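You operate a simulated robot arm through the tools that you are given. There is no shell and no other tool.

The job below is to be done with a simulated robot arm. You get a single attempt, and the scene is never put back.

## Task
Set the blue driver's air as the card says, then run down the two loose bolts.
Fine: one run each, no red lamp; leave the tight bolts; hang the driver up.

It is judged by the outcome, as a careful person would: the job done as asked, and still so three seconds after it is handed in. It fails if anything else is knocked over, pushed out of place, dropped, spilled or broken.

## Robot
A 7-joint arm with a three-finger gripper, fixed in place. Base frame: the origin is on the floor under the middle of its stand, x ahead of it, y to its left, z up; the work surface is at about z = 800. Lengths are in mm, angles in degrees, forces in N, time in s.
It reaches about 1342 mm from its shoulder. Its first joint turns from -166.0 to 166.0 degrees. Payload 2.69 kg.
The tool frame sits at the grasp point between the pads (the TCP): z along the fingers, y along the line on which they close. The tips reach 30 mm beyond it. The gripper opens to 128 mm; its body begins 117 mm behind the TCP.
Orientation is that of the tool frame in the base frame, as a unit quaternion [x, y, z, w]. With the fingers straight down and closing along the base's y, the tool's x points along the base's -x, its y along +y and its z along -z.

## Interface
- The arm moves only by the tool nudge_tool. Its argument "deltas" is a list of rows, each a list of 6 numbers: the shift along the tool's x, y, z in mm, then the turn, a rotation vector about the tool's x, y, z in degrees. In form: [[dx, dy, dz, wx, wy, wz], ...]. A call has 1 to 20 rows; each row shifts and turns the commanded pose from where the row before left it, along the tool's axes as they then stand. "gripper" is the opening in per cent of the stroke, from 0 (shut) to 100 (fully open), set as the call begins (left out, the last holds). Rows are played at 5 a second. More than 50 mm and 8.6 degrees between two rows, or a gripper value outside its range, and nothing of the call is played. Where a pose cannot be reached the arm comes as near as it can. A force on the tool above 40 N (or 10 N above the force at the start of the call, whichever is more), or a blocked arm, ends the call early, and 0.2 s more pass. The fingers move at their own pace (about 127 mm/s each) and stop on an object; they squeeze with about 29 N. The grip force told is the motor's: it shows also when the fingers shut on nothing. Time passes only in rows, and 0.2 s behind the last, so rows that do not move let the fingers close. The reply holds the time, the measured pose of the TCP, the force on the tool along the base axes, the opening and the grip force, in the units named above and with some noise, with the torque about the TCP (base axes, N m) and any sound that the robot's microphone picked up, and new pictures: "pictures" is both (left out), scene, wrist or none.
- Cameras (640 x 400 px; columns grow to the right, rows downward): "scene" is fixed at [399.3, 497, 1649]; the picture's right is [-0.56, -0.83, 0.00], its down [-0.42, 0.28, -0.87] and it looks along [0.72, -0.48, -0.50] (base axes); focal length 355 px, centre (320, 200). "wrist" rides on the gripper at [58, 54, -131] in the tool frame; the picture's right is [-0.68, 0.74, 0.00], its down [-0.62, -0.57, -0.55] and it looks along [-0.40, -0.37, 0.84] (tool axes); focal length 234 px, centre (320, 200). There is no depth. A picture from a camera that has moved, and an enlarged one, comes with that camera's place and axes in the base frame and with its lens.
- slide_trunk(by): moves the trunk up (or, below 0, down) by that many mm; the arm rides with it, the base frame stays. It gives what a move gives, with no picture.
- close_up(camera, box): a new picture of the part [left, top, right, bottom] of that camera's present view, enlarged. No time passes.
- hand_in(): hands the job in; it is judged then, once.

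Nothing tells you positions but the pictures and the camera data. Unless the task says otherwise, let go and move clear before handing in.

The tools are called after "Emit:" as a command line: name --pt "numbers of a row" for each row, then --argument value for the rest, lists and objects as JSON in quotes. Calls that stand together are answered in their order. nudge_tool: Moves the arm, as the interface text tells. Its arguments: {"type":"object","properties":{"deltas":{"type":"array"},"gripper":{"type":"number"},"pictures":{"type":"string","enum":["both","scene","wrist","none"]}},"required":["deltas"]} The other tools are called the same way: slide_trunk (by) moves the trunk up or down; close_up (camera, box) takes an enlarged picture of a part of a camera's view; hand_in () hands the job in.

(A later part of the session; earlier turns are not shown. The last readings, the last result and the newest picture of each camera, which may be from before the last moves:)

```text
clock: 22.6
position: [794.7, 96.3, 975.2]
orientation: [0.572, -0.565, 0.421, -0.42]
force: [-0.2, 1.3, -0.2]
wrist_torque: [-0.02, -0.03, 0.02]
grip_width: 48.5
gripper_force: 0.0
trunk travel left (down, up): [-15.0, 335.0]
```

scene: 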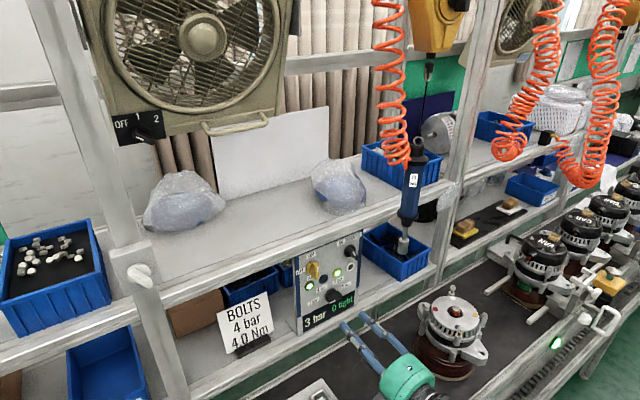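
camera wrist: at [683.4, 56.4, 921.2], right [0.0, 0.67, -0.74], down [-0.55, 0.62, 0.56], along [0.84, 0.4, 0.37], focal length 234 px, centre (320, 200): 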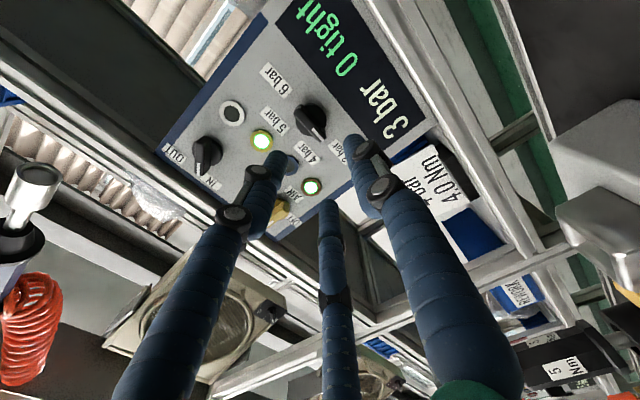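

Emit:
nudge_tool --pt "0 -6.3 20.7 0 0 0" --pt "0 -6.3 20.7 0 0 0" --pt "0 -6.3 20.7 0 0 0" --pictures "both"

Emit:
close_up --camera "scene" --box '[290, 230, 450, 350]'

Emit:
close_up --camera "wrist" --box '[240, 80, 440, 230]'

```text
clock: 23.4
position: [858.0, 97.1, 975.2]
orientation: [0.571, -0.564, 0.421, -0.421]
force: [0.3, 1.3, 0.5]
wrist_torque: [-0.01, -0.01, 0.01]
grip_width: 48.5
gripper_force: 0.0
trunk travel left (down, up): [-15.0, 335.0]
camera wrist: at [718.7, 37.3, 961.9], right [-0.22, 0.67, -0.71], down [-0.37, 0.62, 0.7], along [0.9, 0.41, 0.11], focal length 234 px, centre (320, 200)
```

scene: 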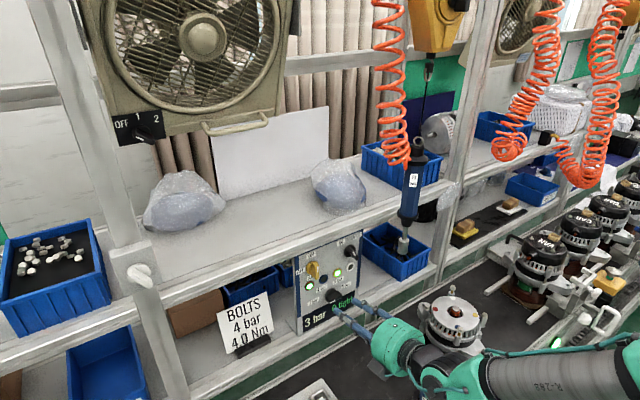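
wrist: 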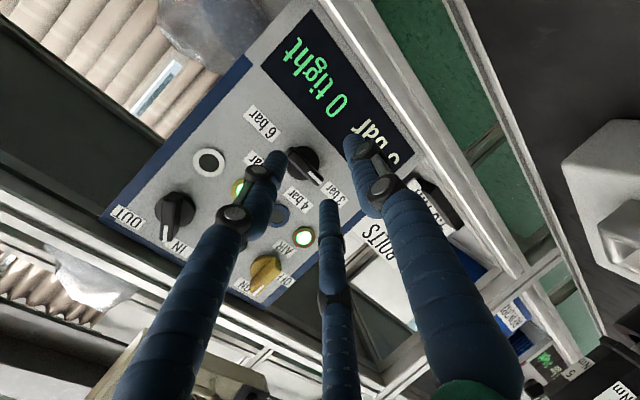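

```text
3.33 times, centred on (370, 290) of scene
camera zoom: at [399.3, 497.0, 1649.0], right [-0.56, -0.83, 0.0], down [-0.42, 0.28, -0.87], along [0.72, -0.48, -0.5], focal length 1185 px, centre (153, -100)
```

zoom: 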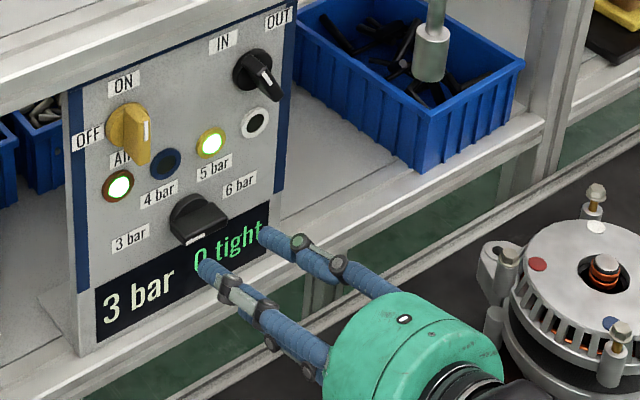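

```text
2.67 times, centred on (340, 155) of wrist
camera zoom: at [718.7, 37.3, 961.9], right [-0.22, 0.67, -0.71], down [-0.37, 0.62, 0.7], along [0.9, 0.41, 0.11], focal length 624 px, centre (267, 320)
```

zoom: 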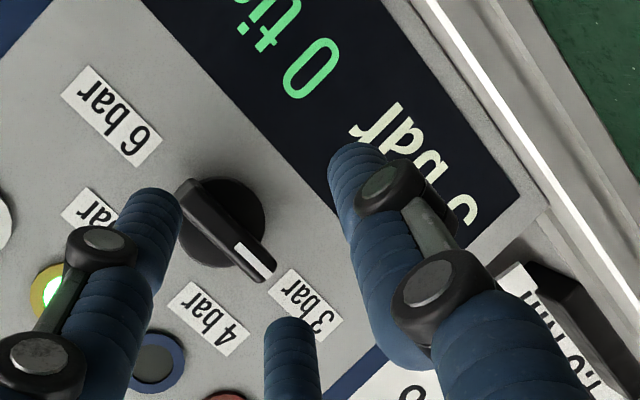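

The tilted approach tracks well. The fingers are radial (120° apart), so a smaller tilt will make the tips meet the knob more evenly. I'll take out half the tilt here and check that the arm still tracks.

Emit:
nudge_tool --pt "0 0 0 4.5 0 0" --pt "0 0 0 4.5 0 0" --pictures "none"

```text
clock: 24.0
position: [859.5, 98.1, 975.3]
orientation: [0.535, -0.532, 0.468, -0.461]
force: [0.2, 0.1, -0.2]
wrist_torque: [0.0, 0.06, 0.03]
grip_width: 48.8
gripper_force: 0.1
trunk travel left (down, up): [-15.0, 335.0]
```

Tracks at 8° tilt too. Advancing so the tips surround the knob bar, with the gripper still open about 48 mm and the tips kept about 8 mm off the panel face.

Emit:
nudge_tool --pt "0.2 -5.1 17 0 0 0" --pt "0.2 -5.1 17 0 0 0" --pt "0.2 -5.1 17 0 0 0" --pictures "both"

Emit:
close_up --camera "scene" --box '[300, 260, 380, 330]'

Emit:
close_up --camera "wrist" --box '[250, 90, 430, 230]'

```text
clock: 24.8
position: [912.5, 98.3, 983.6]
orientation: [0.535, -0.533, 0.466, -0.462]
force: [1.0, -0.8, 1.0]
wrist_torque: [-0.04, 0.06, 0.0]
grip_width: 48.6
gripper_force: 0.1
trunk travel left (down, up): [-15.0, 335.0]
camera wrist: at [775.4, 39.4, 949.4], right [-0.1, 0.67, -0.73], down [-0.46, 0.62, 0.63], along [0.88, 0.4, 0.25], focal length 234 px, centre (320, 200)
```

scene: 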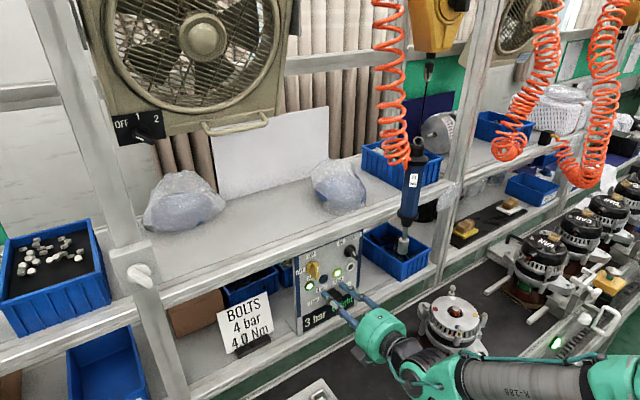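
wrist: 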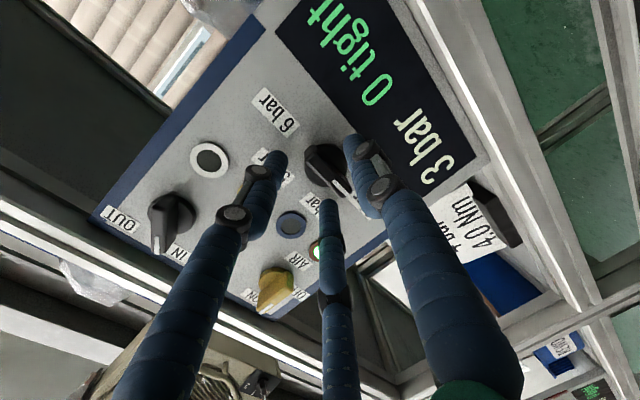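

```text
5.71 times, centred on (340, 295) of scene
camera zoom: at [399.3, 497.0, 1649.0], right [-0.56, -0.83, 0.0], down [-0.42, 0.28, -0.87], along [0.72, -0.48, -0.5], focal length 2031 px, centre (206, -343)
```

zoom: 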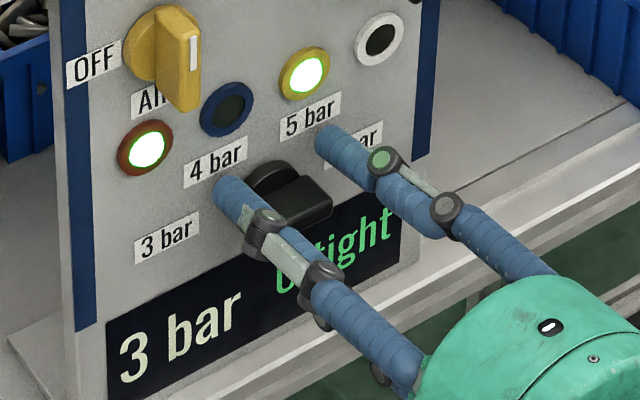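

```text
2.86 times, centred on (340, 160) of wrist
camera zoom: at [775.4, 39.4, 949.4], right [-0.1, 0.67, -0.73], down [-0.46, 0.62, 0.63], along [0.88, 0.4, 0.25], focal length 669 px, centre (263, 314)
```

zoom: 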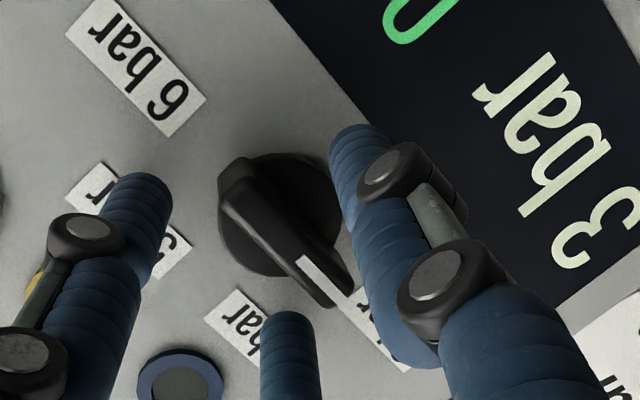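

The fingertips now surround the bar; it sits about 9 mm below the tool axis, where about 6 mm is the balanced point for three radial fingers. I'll shift 3 mm down and close to about 33 mm, a light cage around the bar.

Emit:
nudge_tool --pt "0 3 0 0 0 0" --pt "0 0 0 0 0 0" --gripper 26 --pictures "both"

Emit:
close_up --camera "scene" --box '[300, 260, 380, 330]'

Emit:
close_up --camera "wrist" --box '[250, 90, 430, 230]'

```text
clock: 25.4
position: [912.1, 98.8, 980.8]
orientation: [0.535, -0.532, 0.467, -0.462]
force: [0.5, -1.0, 1.2]
wrist_torque: [0.05, -0.03, -0.05]
grip_width: 33.5
gripper_force: 0.1
trunk travel left (down, up): [-15.0, 335.0]
camera wrist: at [775.1, 39.5, 945.7], right [-0.1, 0.67, -0.73], down [-0.46, 0.62, 0.63], along [0.88, 0.4, 0.25], focal length 234 px, centre (320, 200)
```

scene: 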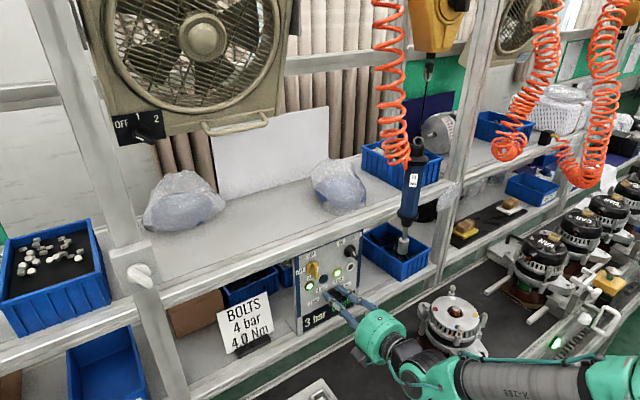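
wrist: 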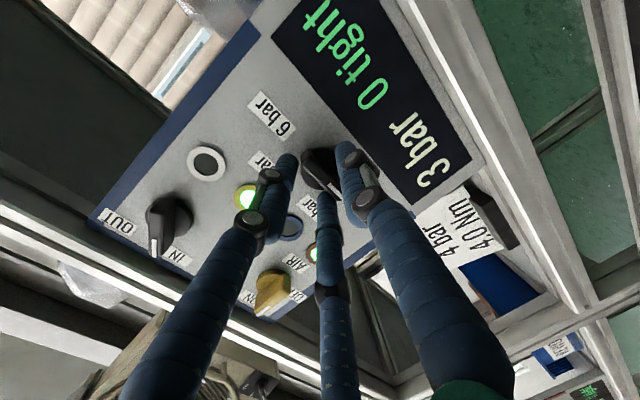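

```text
5.71 times, centred on (340, 295) of scene
camera zoom: at [399.3, 497.0, 1649.0], right [-0.56, -0.83, 0.0], down [-0.42, 0.28, -0.87], along [0.72, -0.48, -0.5], focal length 2031 px, centre (206, -343)
```

zoom: 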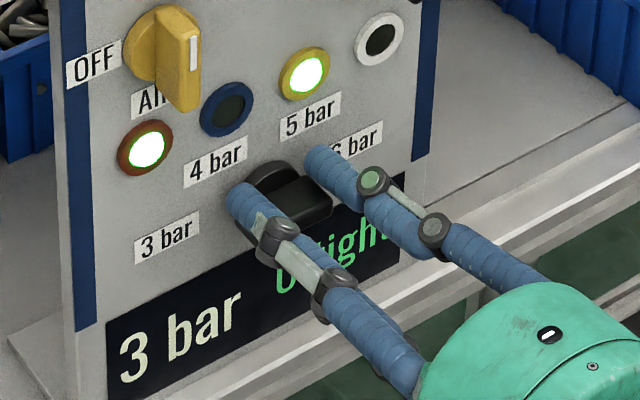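

```text
2.86 times, centred on (340, 160) of wrist
camera zoom: at [775.1, 39.5, 945.7], right [-0.1, 0.67, -0.73], down [-0.46, 0.62, 0.63], along [0.88, 0.4, 0.25], focal length 669 px, centre (263, 314)
```

zoom: 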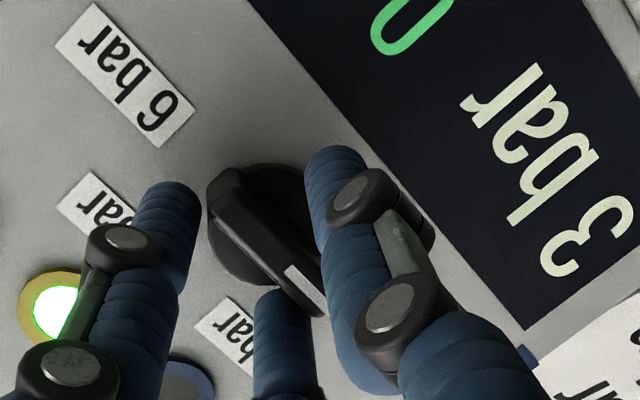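

Emit:
nudge_tool --pt "0 0 0 0 0 0" --pt "0 0 0 0 0 0" --gripper 20 --pictures "wrist"

Emit:
close_up --camera "wrist" --box '[250, 90, 430, 230]'

Emit:
close_up --camera "scene" --box '[300, 260, 380, 330]'

```text
clock: 26.0
position: [912.9, 99.3, 981.3]
orientation: [0.535, -0.532, 0.467, -0.461]
force: [2.6, 1.7, 6.2]
wrist_torque: [0.12, -0.18, 0.07]
grip_width: 28.5
gripper_force: 2.2
trunk travel left (down, up): [-15.0, 335.0]
camera wrist: at [775.2, 39.6, 946.5], right [-0.1, 0.67, -0.73], down [-0.46, 0.62, 0.63], along [0.88, 0.4, 0.25], focal length 234 px, centre (320, 200)
```

wrist: 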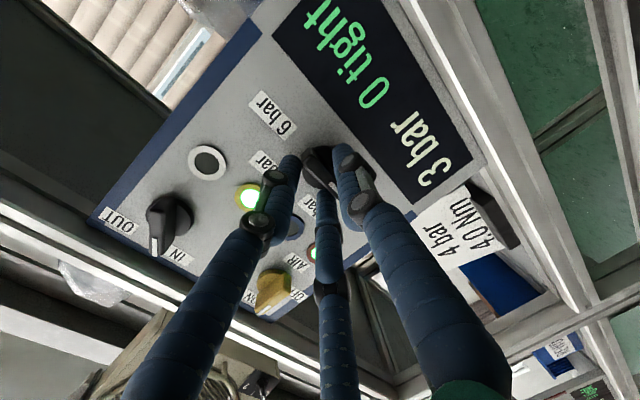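

```text
2.86 times, centred on (340, 160) of wrist
camera zoom: at [775.2, 39.6, 946.5], right [-0.1, 0.67, -0.73], down [-0.46, 0.62, 0.63], along [0.88, 0.4, 0.25], focal length 669 px, centre (263, 314)
```

zoom: 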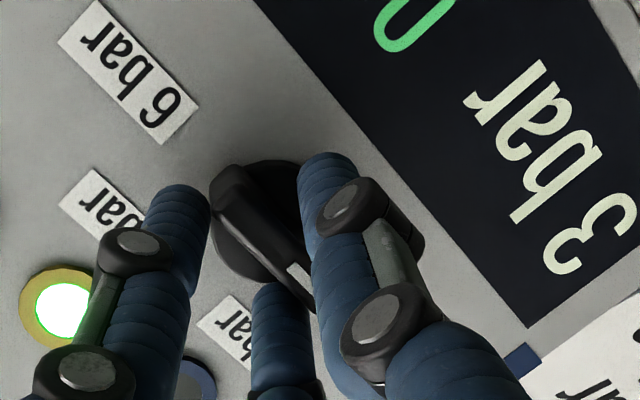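

```text
5.71 times, centred on (340, 295) of scene
camera zoom: at [399.3, 497.0, 1649.0], right [-0.56, -0.83, 0.0], down [-0.42, 0.28, -0.87], along [0.72, -0.48, -0.5], focal length 2031 px, centre (206, -343)
```

zoom: 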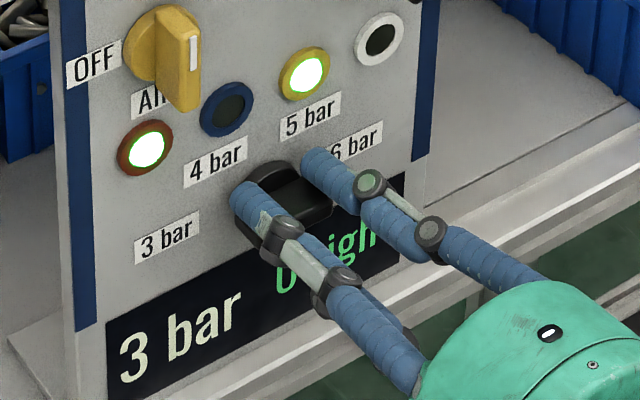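

Light contact on the bar (28.5 mm wide). Now I'll rotate about the knob's own axis, clockwise, 30° first, and check the forces and the display.

Emit:
nudge_tool --pt "1.1 -0.1 0 0 -1.04 7.43" --pt "1.1 -0.1 0 0 -1.04 7.43" --pt "1.1 -0.1 0 0 -1.04 7.43" --pt "1.1 -0.1 0 0 -1.04 7.43" --pictures "both"

Emit:
close_up --camera "scene" --box '[300, 260, 380, 330]'

Emit:
close_up --camera "wrist" --box '[250, 90, 430, 230]'

```text
clock: 27.0
position: [910.9, 147.8, 990.4]
orientation: [-0.393, 0.639, -0.316, 0.58]
force: [1.0, -1.0, 0.3]
wrist_torque: [-0.01, 0.04, 0.03]
grip_width: 25.7
gripper_force: 0.1
out of reach, approached as far as the arm can: row 1, 2, 3, 4
trunk travel left (down, up): [-15.0, 335.0]
camera wrist: at [772.8, 116.2, 931.9], right [-0.09, 0.95, -0.3], down [-0.46, 0.23, 0.86], along [0.89, 0.21, 0.41], focal length 234 px, centre (320, 200)
```

scene: 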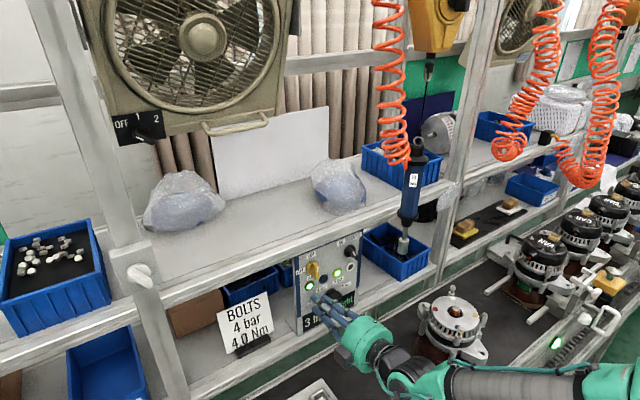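
wrist: 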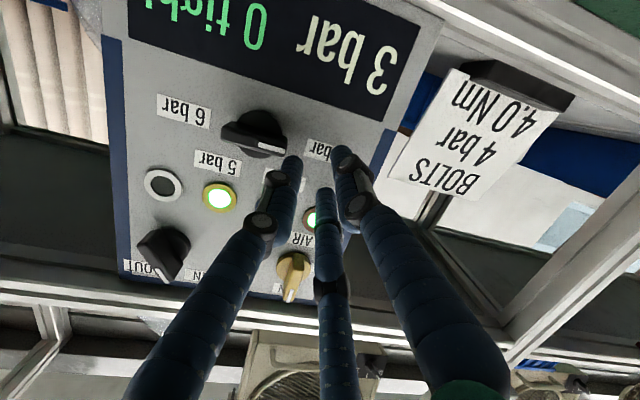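

```text
5.71 times, centred on (340, 295) of scene
camera zoom: at [399.3, 497.0, 1649.0], right [-0.56, -0.83, 0.0], down [-0.42, 0.28, -0.87], along [0.72, -0.48, -0.5], focal length 2031 px, centre (206, -343)
```

zoom: 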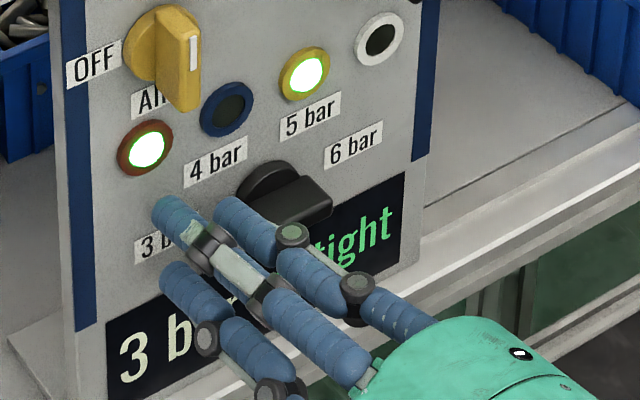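

```text
2.86 times, centred on (340, 160) of wrist
camera zoom: at [772.8, 116.2, 931.9], right [-0.09, 0.95, -0.3], down [-0.46, 0.23, 0.86], along [0.89, 0.21, 0.41], focal length 669 px, centre (263, 314)
```

zoom: 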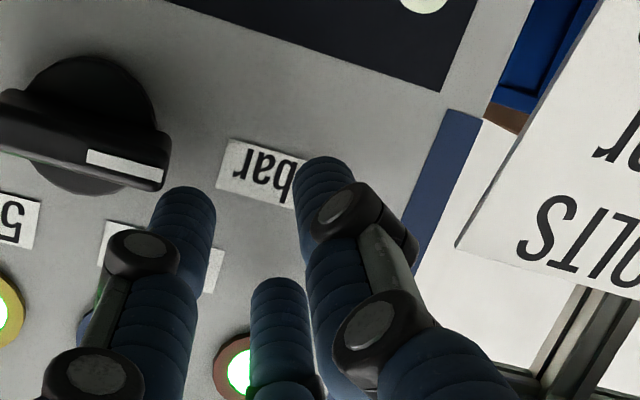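

The arm hit its roll limit and the fingers slipped sideways off the knob. The knob is untouched, still at 3 bar, with forces near zero. Since the three fingers repeat every 120°, I can use the other side of the roll range (φ≈-210° to -150°), far from that limit. I'll back straight off first, then roll the other way.

Emit:
nudge_tool --pt "0 3.5 -24.8 0 0 0" --pt "0 3.5 -24.8 0 0 0" --pt "0 3.5 -24.8 0 0 0" --pt "0 0 0 0 0 -8.4" --pt "0 0 0 0 0 -8.4" --pt "0 0 0 0 0 -8.4" --pt "0 0 0 0 0 -8.4" --pt "0 0 0 0 0 -8.4" --pt "0 0 0 0 0 -8.4" --pt "0 0 0 0 0 -8.4" --pt "0 0 0 0 0 -8.4" --pt "0 0 0 0 0 -8.4" --pictures "scene"

```text
clock: 29.6
position: [835.1, 156.2, 992.7]
orientation: [0.703, -0.256, 0.606, -0.27]
force: [0.8, -0.4, -0.6]
wrist_torque: [0.01, -0.01, 0.0]
grip_width: 25.9
gripper_force: 0.1
out of reach, approached as far as the arm can: row 1
trunk travel left (down, up): [-15.0, 335.0]
```

scene: 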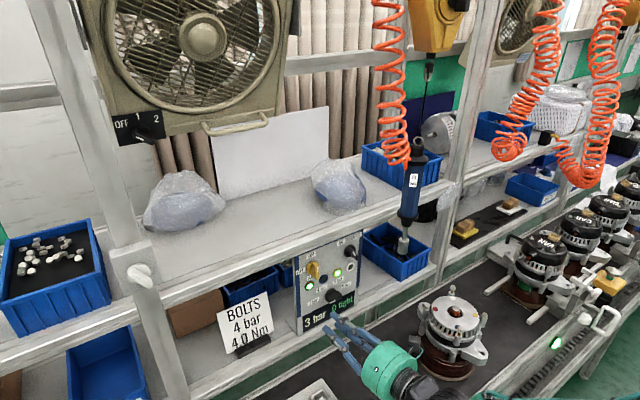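

Emit:
nudge_tool --pt "0 0 0 0 0 -8.3" --pt "0 0 0 0 0 -8.3" --pt "0 0 0 0 0 -8.3" --pt "0 0 0 0 0 -8.3" --pt "0 0 0 0 0 -8.3" --pt "0 0 0 0 0 -8.3" --pt "0 0 0 0 0 -8.3" --pt "0 0 0 0 0 -8.3" --pt "0 0 0 0 0 -8.3" --pictures "both"

```text
clock: 31.6
position: [834.1, 155.9, 993.0]
orientation: [0.715, 0.224, 0.645, 0.153]
force: [-0.3, 0.4, 0.7]
wrist_torque: [-0.03, -0.01, 0.0]
grip_width: 25.4
gripper_force: 0.0
trunk travel left (down, up): [-15.0, 335.0]
camera wrist: at [716.0, 131.4, 1085.8], right [0.04, -0.98, -0.21], down [-0.65, 0.13, -0.75], along [0.76, 0.17, -0.63], focal length 234 px, centre (320, 200)
```

scene: 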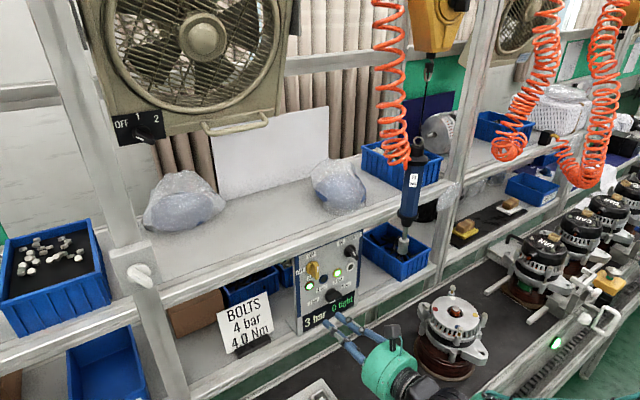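
wrist: 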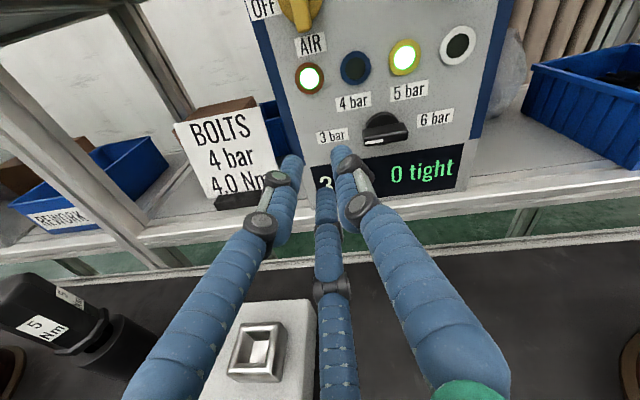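

Much better: the camera now looks down on the upright panel, and the arm has roll room. I'll square the tool to the panel, open to about 48 mm, and align on the knob at a stand-off.

Emit:
nudge_tool --pt "0 0 0 -3.54 2.0 0" --pt "0 0 0 -3.54 2.0 0" --pt "0 0 0 0 0 0" --gripper 38 --pictures "none"

```text
clock: 32.4
position: [835.8, 154.3, 992.9]
orientation: [0.68, 0.189, 0.683, 0.186]
force: [-0.1, -0.3, 1.1]
wrist_torque: [0.01, -0.05, -0.03]
grip_width: 48.7
gripper_force: 0.1
trunk travel left (down, up): [-15.0, 335.0]
```

Emit:
nudge_tool --pt "-14 13.7 5 0 0 0" --pt "-14 13.7 19 0 0 0" --pt "-14 13.7 20 0 0 0" --pictures "both"

Emit:
close_up --camera "wrist" --box '[230, 60, 450, 230]'

Emit:
close_up --camera "scene" --box '[300, 260, 380, 330]'

```text
clock: 33.2
position: [859.5, 119.9, 982.8]
orientation: [0.682, 0.186, 0.682, 0.188]
force: [0.6, -0.3, -0.6]
wrist_torque: [-0.01, -0.02, -0.02]
grip_width: 48.9
gripper_force: 0.0
out of reach, approached as far as the arm can: row 3
trunk travel left (down, up): [-15.0, 335.0]
camera wrist: at [728.6, 103.4, 1059.9], right [0.0, -0.98, -0.21], down [-0.55, 0.17, -0.82], along [0.84, 0.11, -0.54], focal length 234 px, centre (320, 200)
```

scene: 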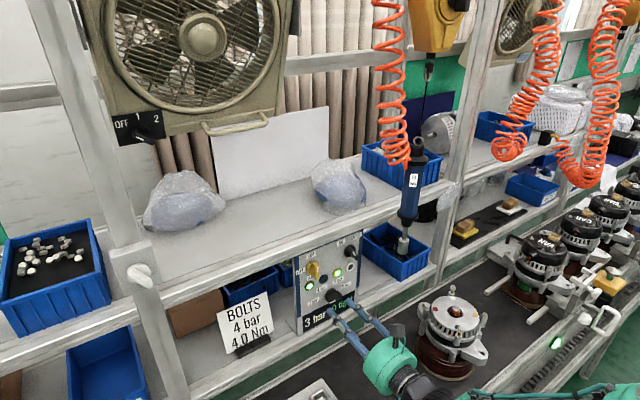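
wrist: 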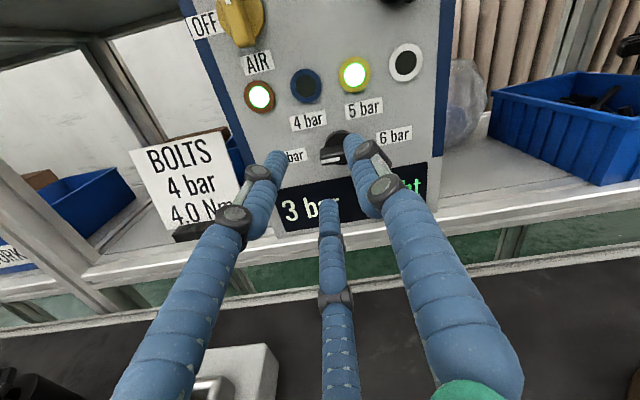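

```text
2.35 times, centred on (340, 145) of wrist
camera zoom: at [728.6, 103.4, 1059.9], right [0.0, -0.98, -0.21], down [-0.55, 0.17, -0.82], along [0.84, 0.11, -0.54], focal length 551 px, centre (273, 329)
```

zoom: 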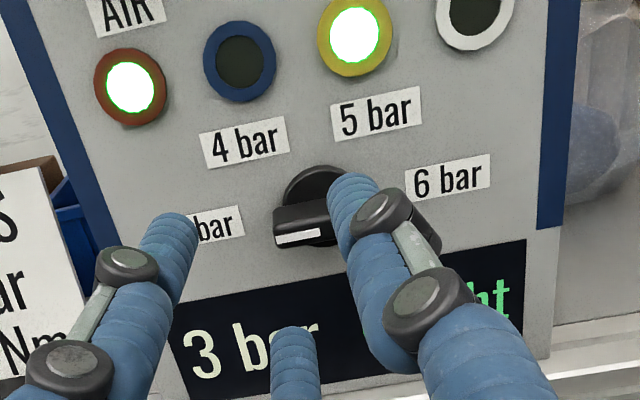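

```text
5.71 times, centred on (340, 295) of scene
camera zoom: at [399.3, 497.0, 1649.0], right [-0.56, -0.83, 0.0], down [-0.42, 0.28, -0.87], along [0.72, -0.48, -0.5], focal length 2031 px, centre (206, -343)
```

zoom: 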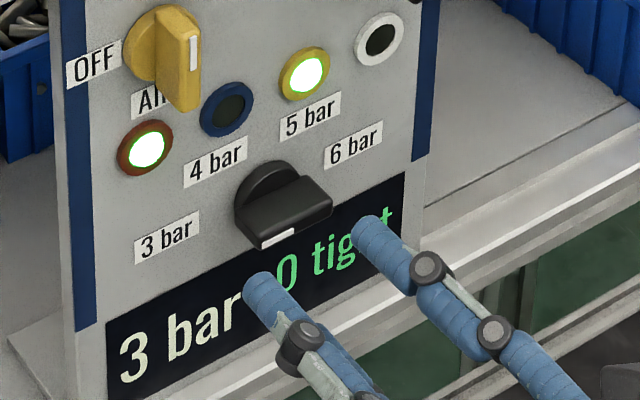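

With zero tilt the arm again falls short, while a slight downward tilt is fine. Re-triangulating, the knob bar stands about 28 mm proud of the panel (front at x≈922, centre y≈97, z≈974), so a 12° tilt still gives plenty of finger overlap. I'll tilt and align.

Emit:
nudge_tool --pt "0 0 -10 3.05 -5.15 0" --pt "0 0 0 3.05 -5.15 0" --pictures "none"

```text
clock: 33.8
position: [848.9, 118.9, 983.1]
orientation: [0.748, 0.208, 0.608, 0.165]
force: [-0.5, -0.1, 0.0]
wrist_torque: [0.02, -0.02, -0.01]
grip_width: 48.9
gripper_force: 0.1
trunk travel left (down, up): [-15.0, 335.0]
```

Emit:
nudge_tool --pt "-1.5 11.7 17.3 0 0 0" --pt "-1.5 11.7 17.3 0 0 0" --pictures "both"

Emit:
close_up --camera "wrist" --box '[230, 60, 450, 230]'

Emit:
close_up --camera "scene" --box '[300, 260, 380, 330]'

```text
clock: 34.4
position: [886.4, 96.1, 985.6]
orientation: [0.748, 0.206, 0.61, 0.164]
force: [0.1, -0.1, -0.1]
wrist_torque: [0.0, 0.04, -0.03]
grip_width: 48.5
gripper_force: 0.0
trunk travel left (down, up): [-15.0, 335.0]
camera wrist: at [773.5, 80.7, 1087.7], right [-0.04, -0.98, -0.2], down [-0.7, 0.17, -0.69], along [0.71, 0.12, -0.7], focal length 234 px, centre (320, 200)
```

scene: 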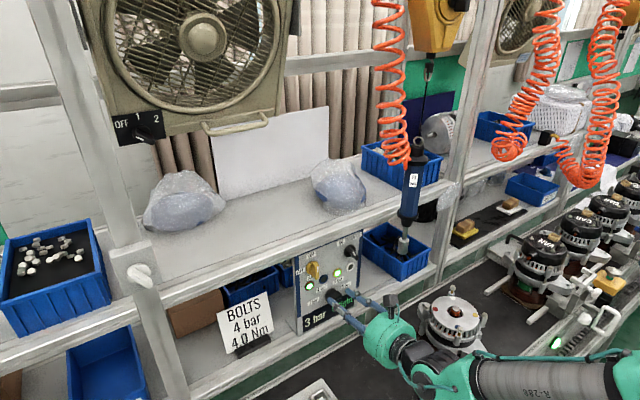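
wrist: 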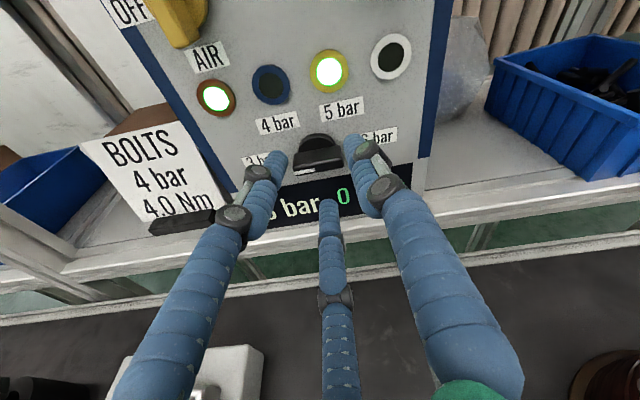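

```text
2.35 times, centred on (340, 145) of wrist
camera zoom: at [773.5, 80.7, 1087.7], right [-0.04, -0.98, -0.2], down [-0.7, 0.17, -0.69], along [0.71, 0.12, -0.7], focal length 551 px, centre (273, 329)
```

zoom: 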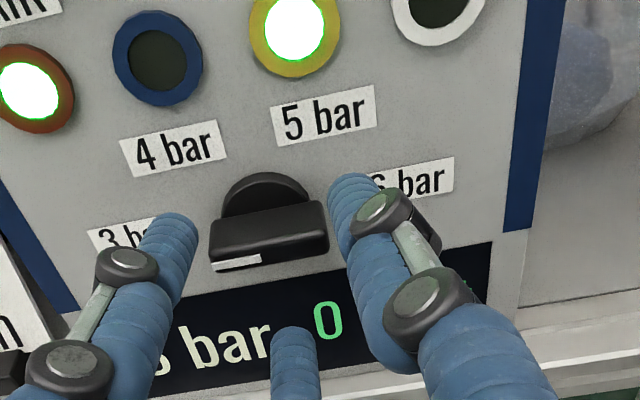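

```text
5.71 times, centred on (340, 295) of scene
camera zoom: at [399.3, 497.0, 1649.0], right [-0.56, -0.83, 0.0], down [-0.42, 0.28, -0.87], along [0.72, -0.48, -0.5], focal length 2031 px, centre (206, -343)
```

zoom: 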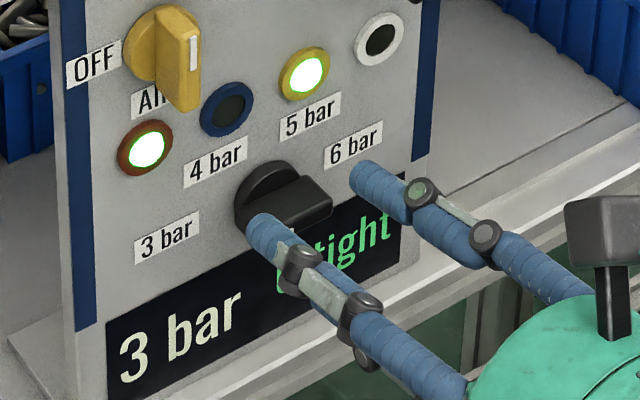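

The bar sits centred between the fingers. I'm advancing 20 mm so the tips straddle it, tips about 11 mm from the panel face.

Emit:
nudge_tool --pt "2.8 0.6 9.7 0 0 0" --pt "2.8 0.6 9.7 0 0 0" --gripper 38 --pictures "both"

Emit:
close_up --camera "wrist" --box '[230, 60, 450, 230]'

Emit:
close_up --camera "scene" --box '[300, 260, 380, 330]'

```text
clock: 35.0
position: [905.3, 98.8, 986.0]
orientation: [0.748, 0.206, 0.609, 0.166]
force: [0.8, -0.3, 0.3]
wrist_torque: [-0.05, -0.02, 0.01]
grip_width: 48.7
gripper_force: 0.1
trunk travel left (down, up): [-15.0, 335.0]
camera wrist: at [793.4, 81.7, 1089.0], right [-0.04, -0.98, -0.2], down [-0.7, 0.17, -0.69], along [0.71, 0.12, -0.7], focal length 234 px, centre (320, 200)
```

scene: 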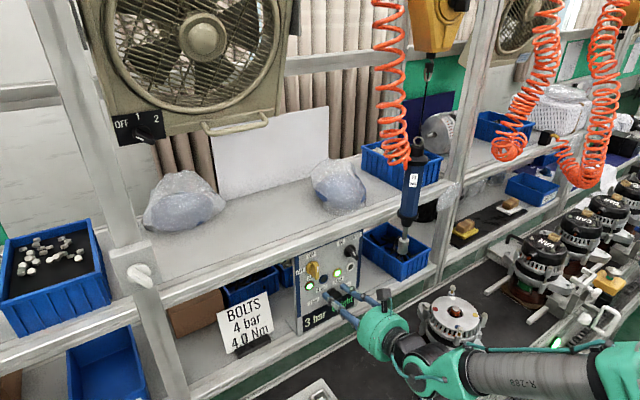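
wrist: 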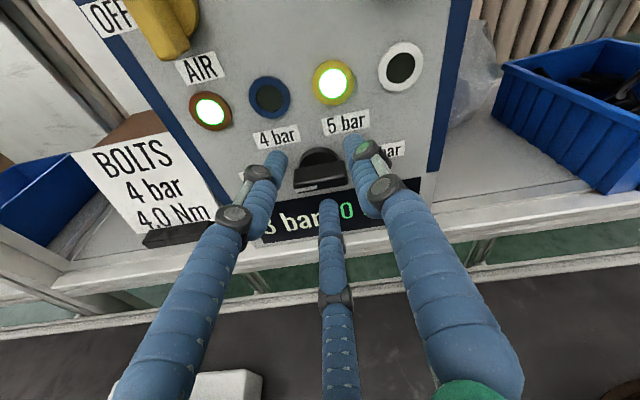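

```text
2.35 times, centred on (340, 145) of wrist
camera zoom: at [793.4, 81.7, 1089.0], right [-0.04, -0.98, -0.2], down [-0.7, 0.17, -0.69], along [0.71, 0.12, -0.7], focal length 551 px, centre (273, 329)
```

zoom: 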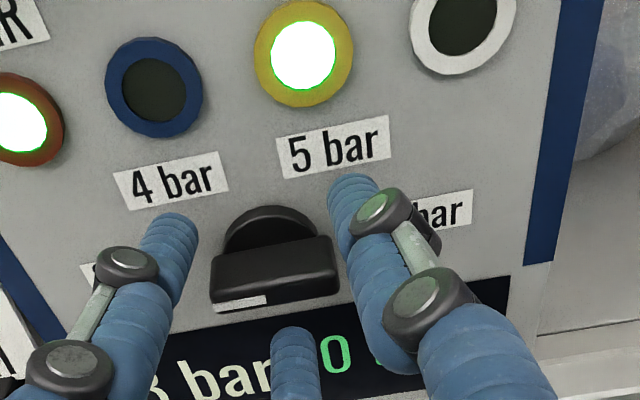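

```text
5.71 times, centred on (340, 295) of scene
camera zoom: at [399.3, 497.0, 1649.0], right [-0.56, -0.83, 0.0], down [-0.42, 0.28, -0.87], along [0.72, -0.48, -0.5], focal length 2031 px, centre (206, -343)
```

zoom: 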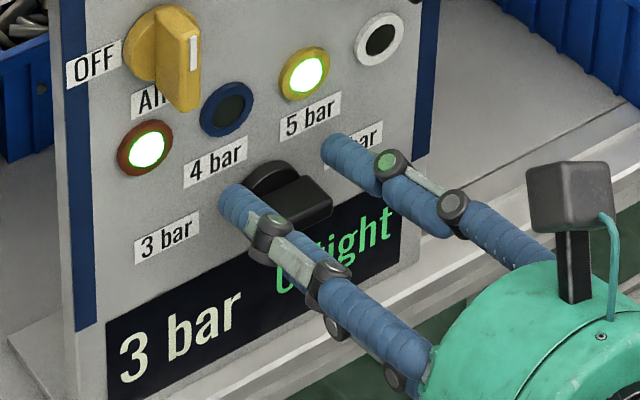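

The bar is about 4 mm below the tool axis, which is good for the three fingers. Closing lightly on it.

Emit:
nudge_tool --pt "0 0 0 0 0 0" --pt "0 0 0 0 0 0" --gripper 20 --pictures "wrist"

Emit:
close_up --camera "wrist" --box '[230, 60, 450, 230]'

```text
clock: 35.6
position: [906.0, 97.9, 985.6]
orientation: [0.748, 0.207, 0.609, 0.165]
force: [0.4, -0.2, 0.2]
wrist_torque: [0.01, -0.01, 0.0]
grip_width: 25.7
gripper_force: 0.0
trunk travel left (down, up): [-15.0, 335.0]
camera wrist: at [793.7, 81.8, 1088.8], right [-0.04, -0.98, -0.2], down [-0.71, 0.17, -0.69], along [0.71, 0.12, -0.7], focal length 234 px, centre (320, 200)
```

wrist: 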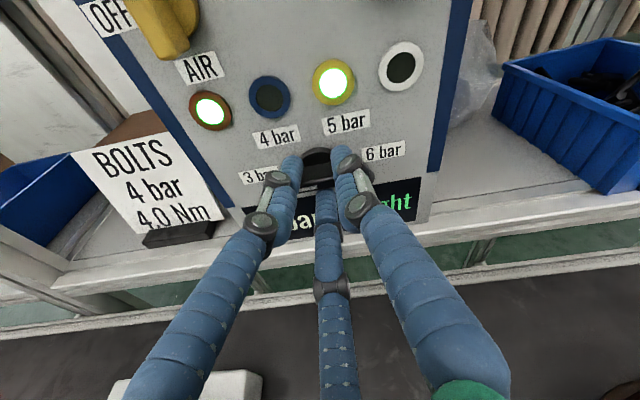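

```text
2.35 times, centred on (340, 145) of wrist
camera zoom: at [793.7, 81.8, 1088.8], right [-0.04, -0.98, -0.2], down [-0.71, 0.17, -0.69], along [0.71, 0.12, -0.7], focal length 551 px, centre (273, 329)
```

zoom: 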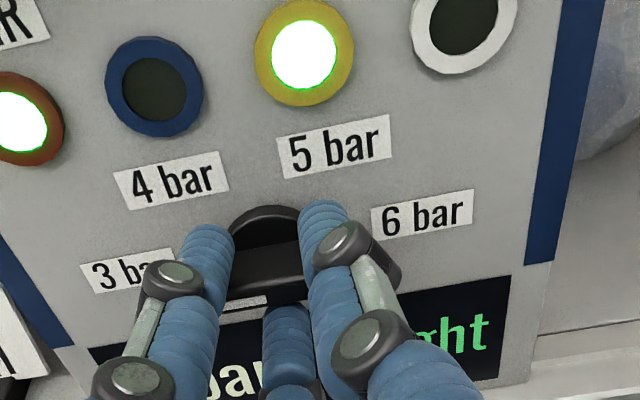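

No contact yet at 25.7 mm. Closing a bit more.

Emit:
nudge_tool --pt "0 0 0 0 0 0" --pt "0 0 0 0 0 0" --gripper 15 --pictures "wrist"

Emit:
close_up --camera "wrist" --box '[230, 60, 450, 230]'

Emit:
close_up --camera "scene" --box '[300, 260, 380, 330]'

```text
clock: 36.2
position: [905.9, 100.5, 985.9]
orientation: [0.748, 0.208, 0.608, 0.165]
force: [-1.5, -0.6, -5.8]
wrist_torque: [-0.02, 0.12, -0.01]
grip_width: 22.7
gripper_force: 2.7
trunk travel left (down, up): [-15.0, 335.0]
camera wrist: at [793.6, 81.8, 1087.8], right [-0.04, -0.98, -0.2], down [-0.71, 0.17, -0.69], along [0.71, 0.12, -0.7], focal length 234 px, centre (320, 200)
```

wrist: 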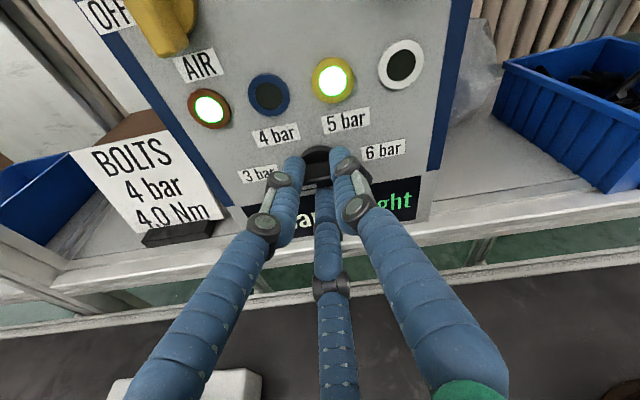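

```text
2.35 times, centred on (340, 145) of wrist
camera zoom: at [793.6, 81.8, 1087.8], right [-0.04, -0.98, -0.2], down [-0.71, 0.17, -0.69], along [0.71, 0.12, -0.7], focal length 551 px, centre (273, 329)
```

zoom: 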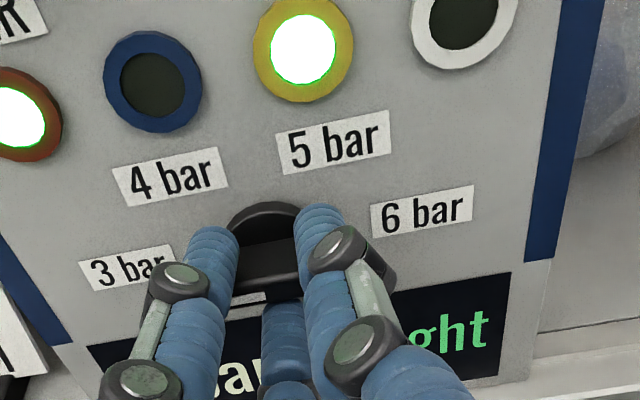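

```text
5.71 times, centred on (340, 295) of scene
camera zoom: at [399.3, 497.0, 1649.0], right [-0.56, -0.83, 0.0], down [-0.42, 0.28, -0.87], along [0.72, -0.48, -0.5], focal length 2031 px, centre (206, -343)
```

zoom: 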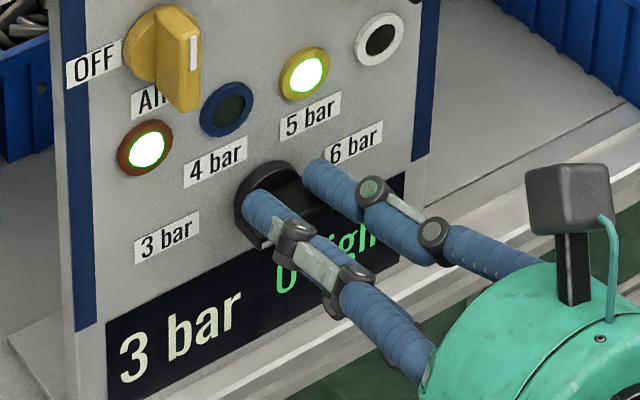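

Light contact at 22.7 mm. Now I'll turn clockwise about the knob centre, 22° first, while checking reach.

Emit:
nudge_tool --pt "-0.2 0.57 0 0 0 7.5" --pt "-0.2 0.57 0 0 0 7.5" --pt "-0.2 0.57 0 0 0 7.5" --pictures "both"

Emit:
close_up --camera "wrist" --box '[230, 60, 450, 230]'

Emit:
close_up --camera "scene" --box '[300, 260, 380, 330]'

```text
clock: 37.0
position: [904.8, 97.5, 984.3]
orientation: [0.775, 0.057, 0.628, 0.043]
force: [-7.0, -2.6, -11.3]
wrist_torque: [-0.06, -0.36, 0.62]
grip_width: 21.3
gripper_force: 45.4
trunk travel left (down, up): [-15.0, 335.0]
camera wrist: at [791.2, 51.7, 1075.1], right [-0.11, -0.82, -0.55], down [-0.68, 0.47, -0.56], along [0.72, 0.31, -0.62], focal length 234 px, centre (320, 200)
```

scene: 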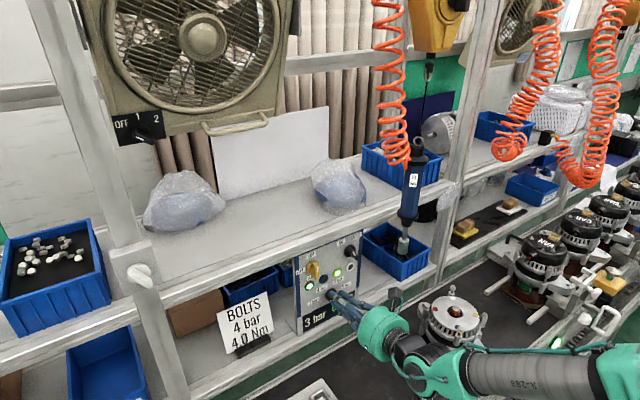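
wrist: 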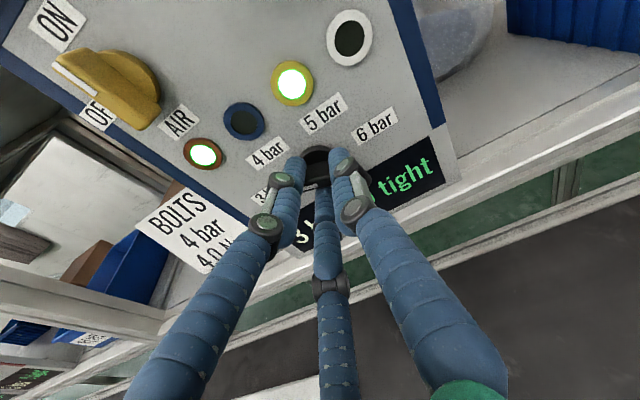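

```text
2.35 times, centred on (340, 145) of wrist
camera zoom: at [791.2, 51.7, 1075.1], right [-0.11, -0.82, -0.55], down [-0.68, 0.47, -0.56], along [0.72, 0.31, -0.62], focal length 551 px, centre (273, 329)
```

zoom: 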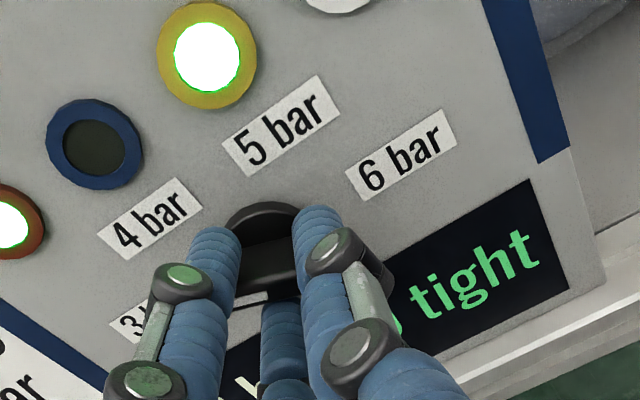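

```text
5.71 times, centred on (340, 295) of scene
camera zoom: at [399.3, 497.0, 1649.0], right [-0.56, -0.83, 0.0], down [-0.42, 0.28, -0.87], along [0.72, -0.48, -0.5], focal length 2031 px, centre (206, -343)
```

zoom: 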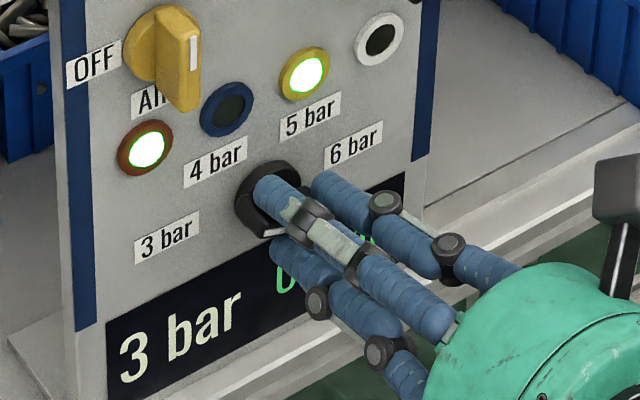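

No reach problem this time, and the bar is turning with the fingers. Continuing.

Emit:
nudge_tool --pt "-0.2 0.57 0 0 0 7.5" --pt "-0.2 0.57 0 0 0 7.5" --pictures "both"

Emit:
close_up --camera "wrist" --box '[230, 60, 450, 230]'

Emit:
close_up --camera "scene" --box '[300, 260, 380, 330]'

```text
clock: 37.6
position: [905.2, 97.5, 983.8]
orientation: [0.776, -0.045, 0.628, -0.04]
force: [-7.4, -0.4, -17.4]
wrist_torque: [-0.08, -0.31, 0.46]
grip_width: 20.7
gripper_force: 44.9
trunk travel left (down, up): [-15.0, 335.0]
camera wrist: at [788.3, 35.5, 1061.0], right [-0.15, -0.65, -0.74], down [-0.65, 0.63, -0.42], along [0.74, 0.42, -0.52], focal length 234 px, centre (320, 200)
```

scene: 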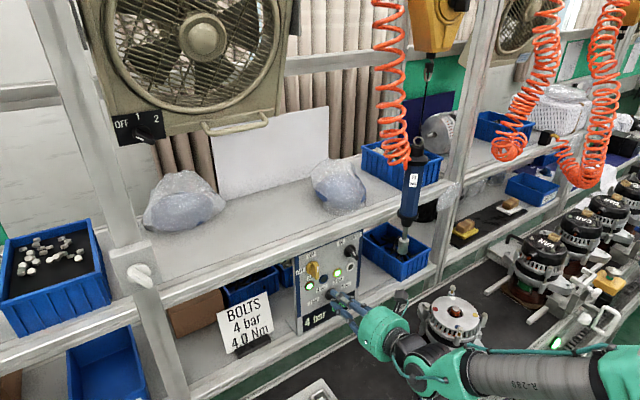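
wrist: 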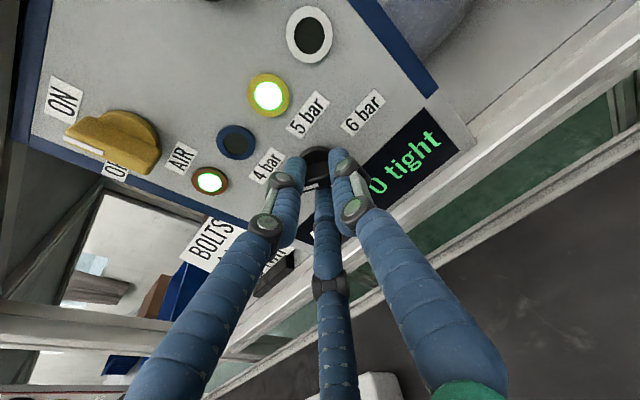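

```text
2.35 times, centred on (340, 145) of wrist
camera zoom: at [788.3, 35.5, 1061.0], right [-0.15, -0.65, -0.74], down [-0.65, 0.63, -0.42], along [0.74, 0.42, -0.52], focal length 551 px, centre (273, 329)
```

zoom: 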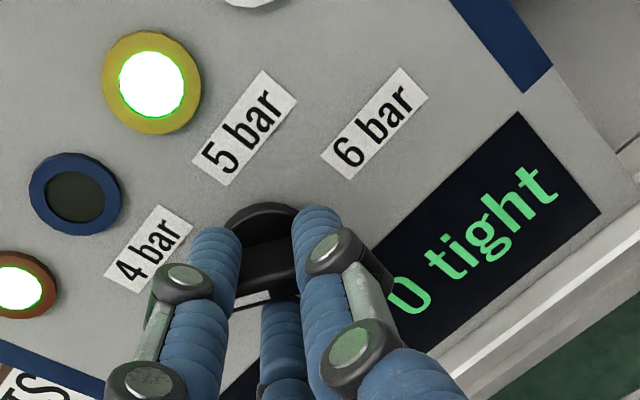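

```text
5.71 times, centred on (340, 295) of scene
camera zoom: at [399.3, 497.0, 1649.0], right [-0.56, -0.83, 0.0], down [-0.42, 0.28, -0.87], along [0.72, -0.48, -0.5], focal length 2031 px, centre (206, -343)
```

zoom: 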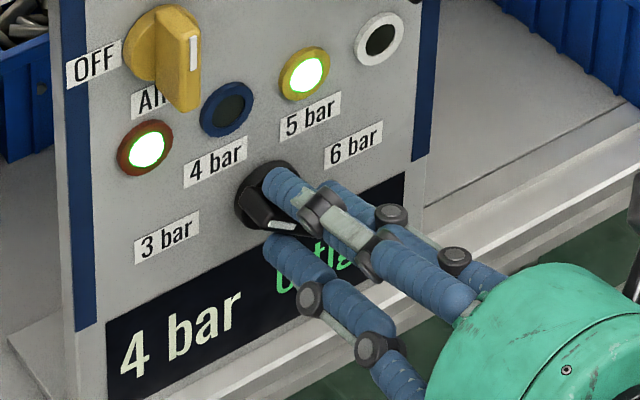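

The display now reads "4 bar". I'll turn the remaining ~22° so the pointer stands right on the 4 bar mark, easing down slightly to relieve the vertical push.

Emit:
nudge_tool --pt "-0.8 0.57 0 0 0 7.5" --pt "-0.8 0.57 0 0 0 7.5" --pt "-0.6 0.57 0 0 0 7.5" --pictures "both"

Emit:
close_up --camera "wrist" --box '[230, 60, 450, 230]'

Emit:
close_up --camera "scene" --box '[300, 260, 380, 330]'

```text
clock: 38.4
position: [905.8, 97.2, 988.3]
orientation: [0.749, -0.195, 0.612, -0.162]
force: [0.6, 6.4, -6.0]
wrist_torque: [0.01, 0.14, 0.11]
grip_width: 25.6
gripper_force: 4.9
trunk travel left (down, up): [-15.0, 335.0]
camera wrist: at [783.7, 19.6, 1038.2], right [-0.19, -0.31, -0.93], down [-0.59, 0.79, -0.14], along [0.78, 0.53, -0.33], focal length 234 px, centre (320, 200)
```

scene: 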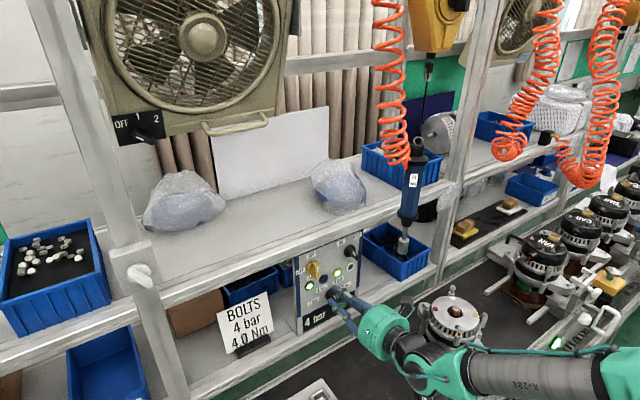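
wrist: 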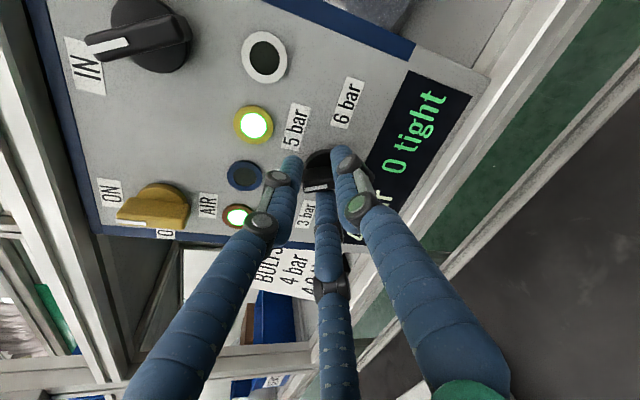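

```text
2.35 times, centred on (340, 145) of wrist
camera zoom: at [783.7, 19.6, 1038.2], right [-0.19, -0.31, -0.93], down [-0.59, 0.79, -0.14], along [0.78, 0.53, -0.33], focal length 551 px, centre (273, 329)
```

zoom: 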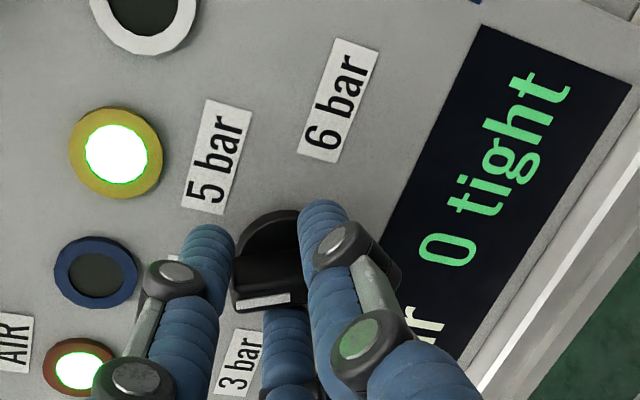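

```text
5.71 times, centred on (340, 295) of scene
camera zoom: at [399.3, 497.0, 1649.0], right [-0.56, -0.83, 0.0], down [-0.42, 0.28, -0.87], along [0.72, -0.48, -0.5], focal length 2031 px, centre (206, -343)
```

zoom: 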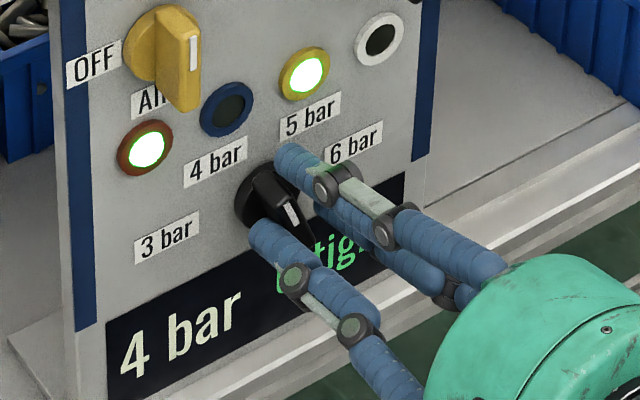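

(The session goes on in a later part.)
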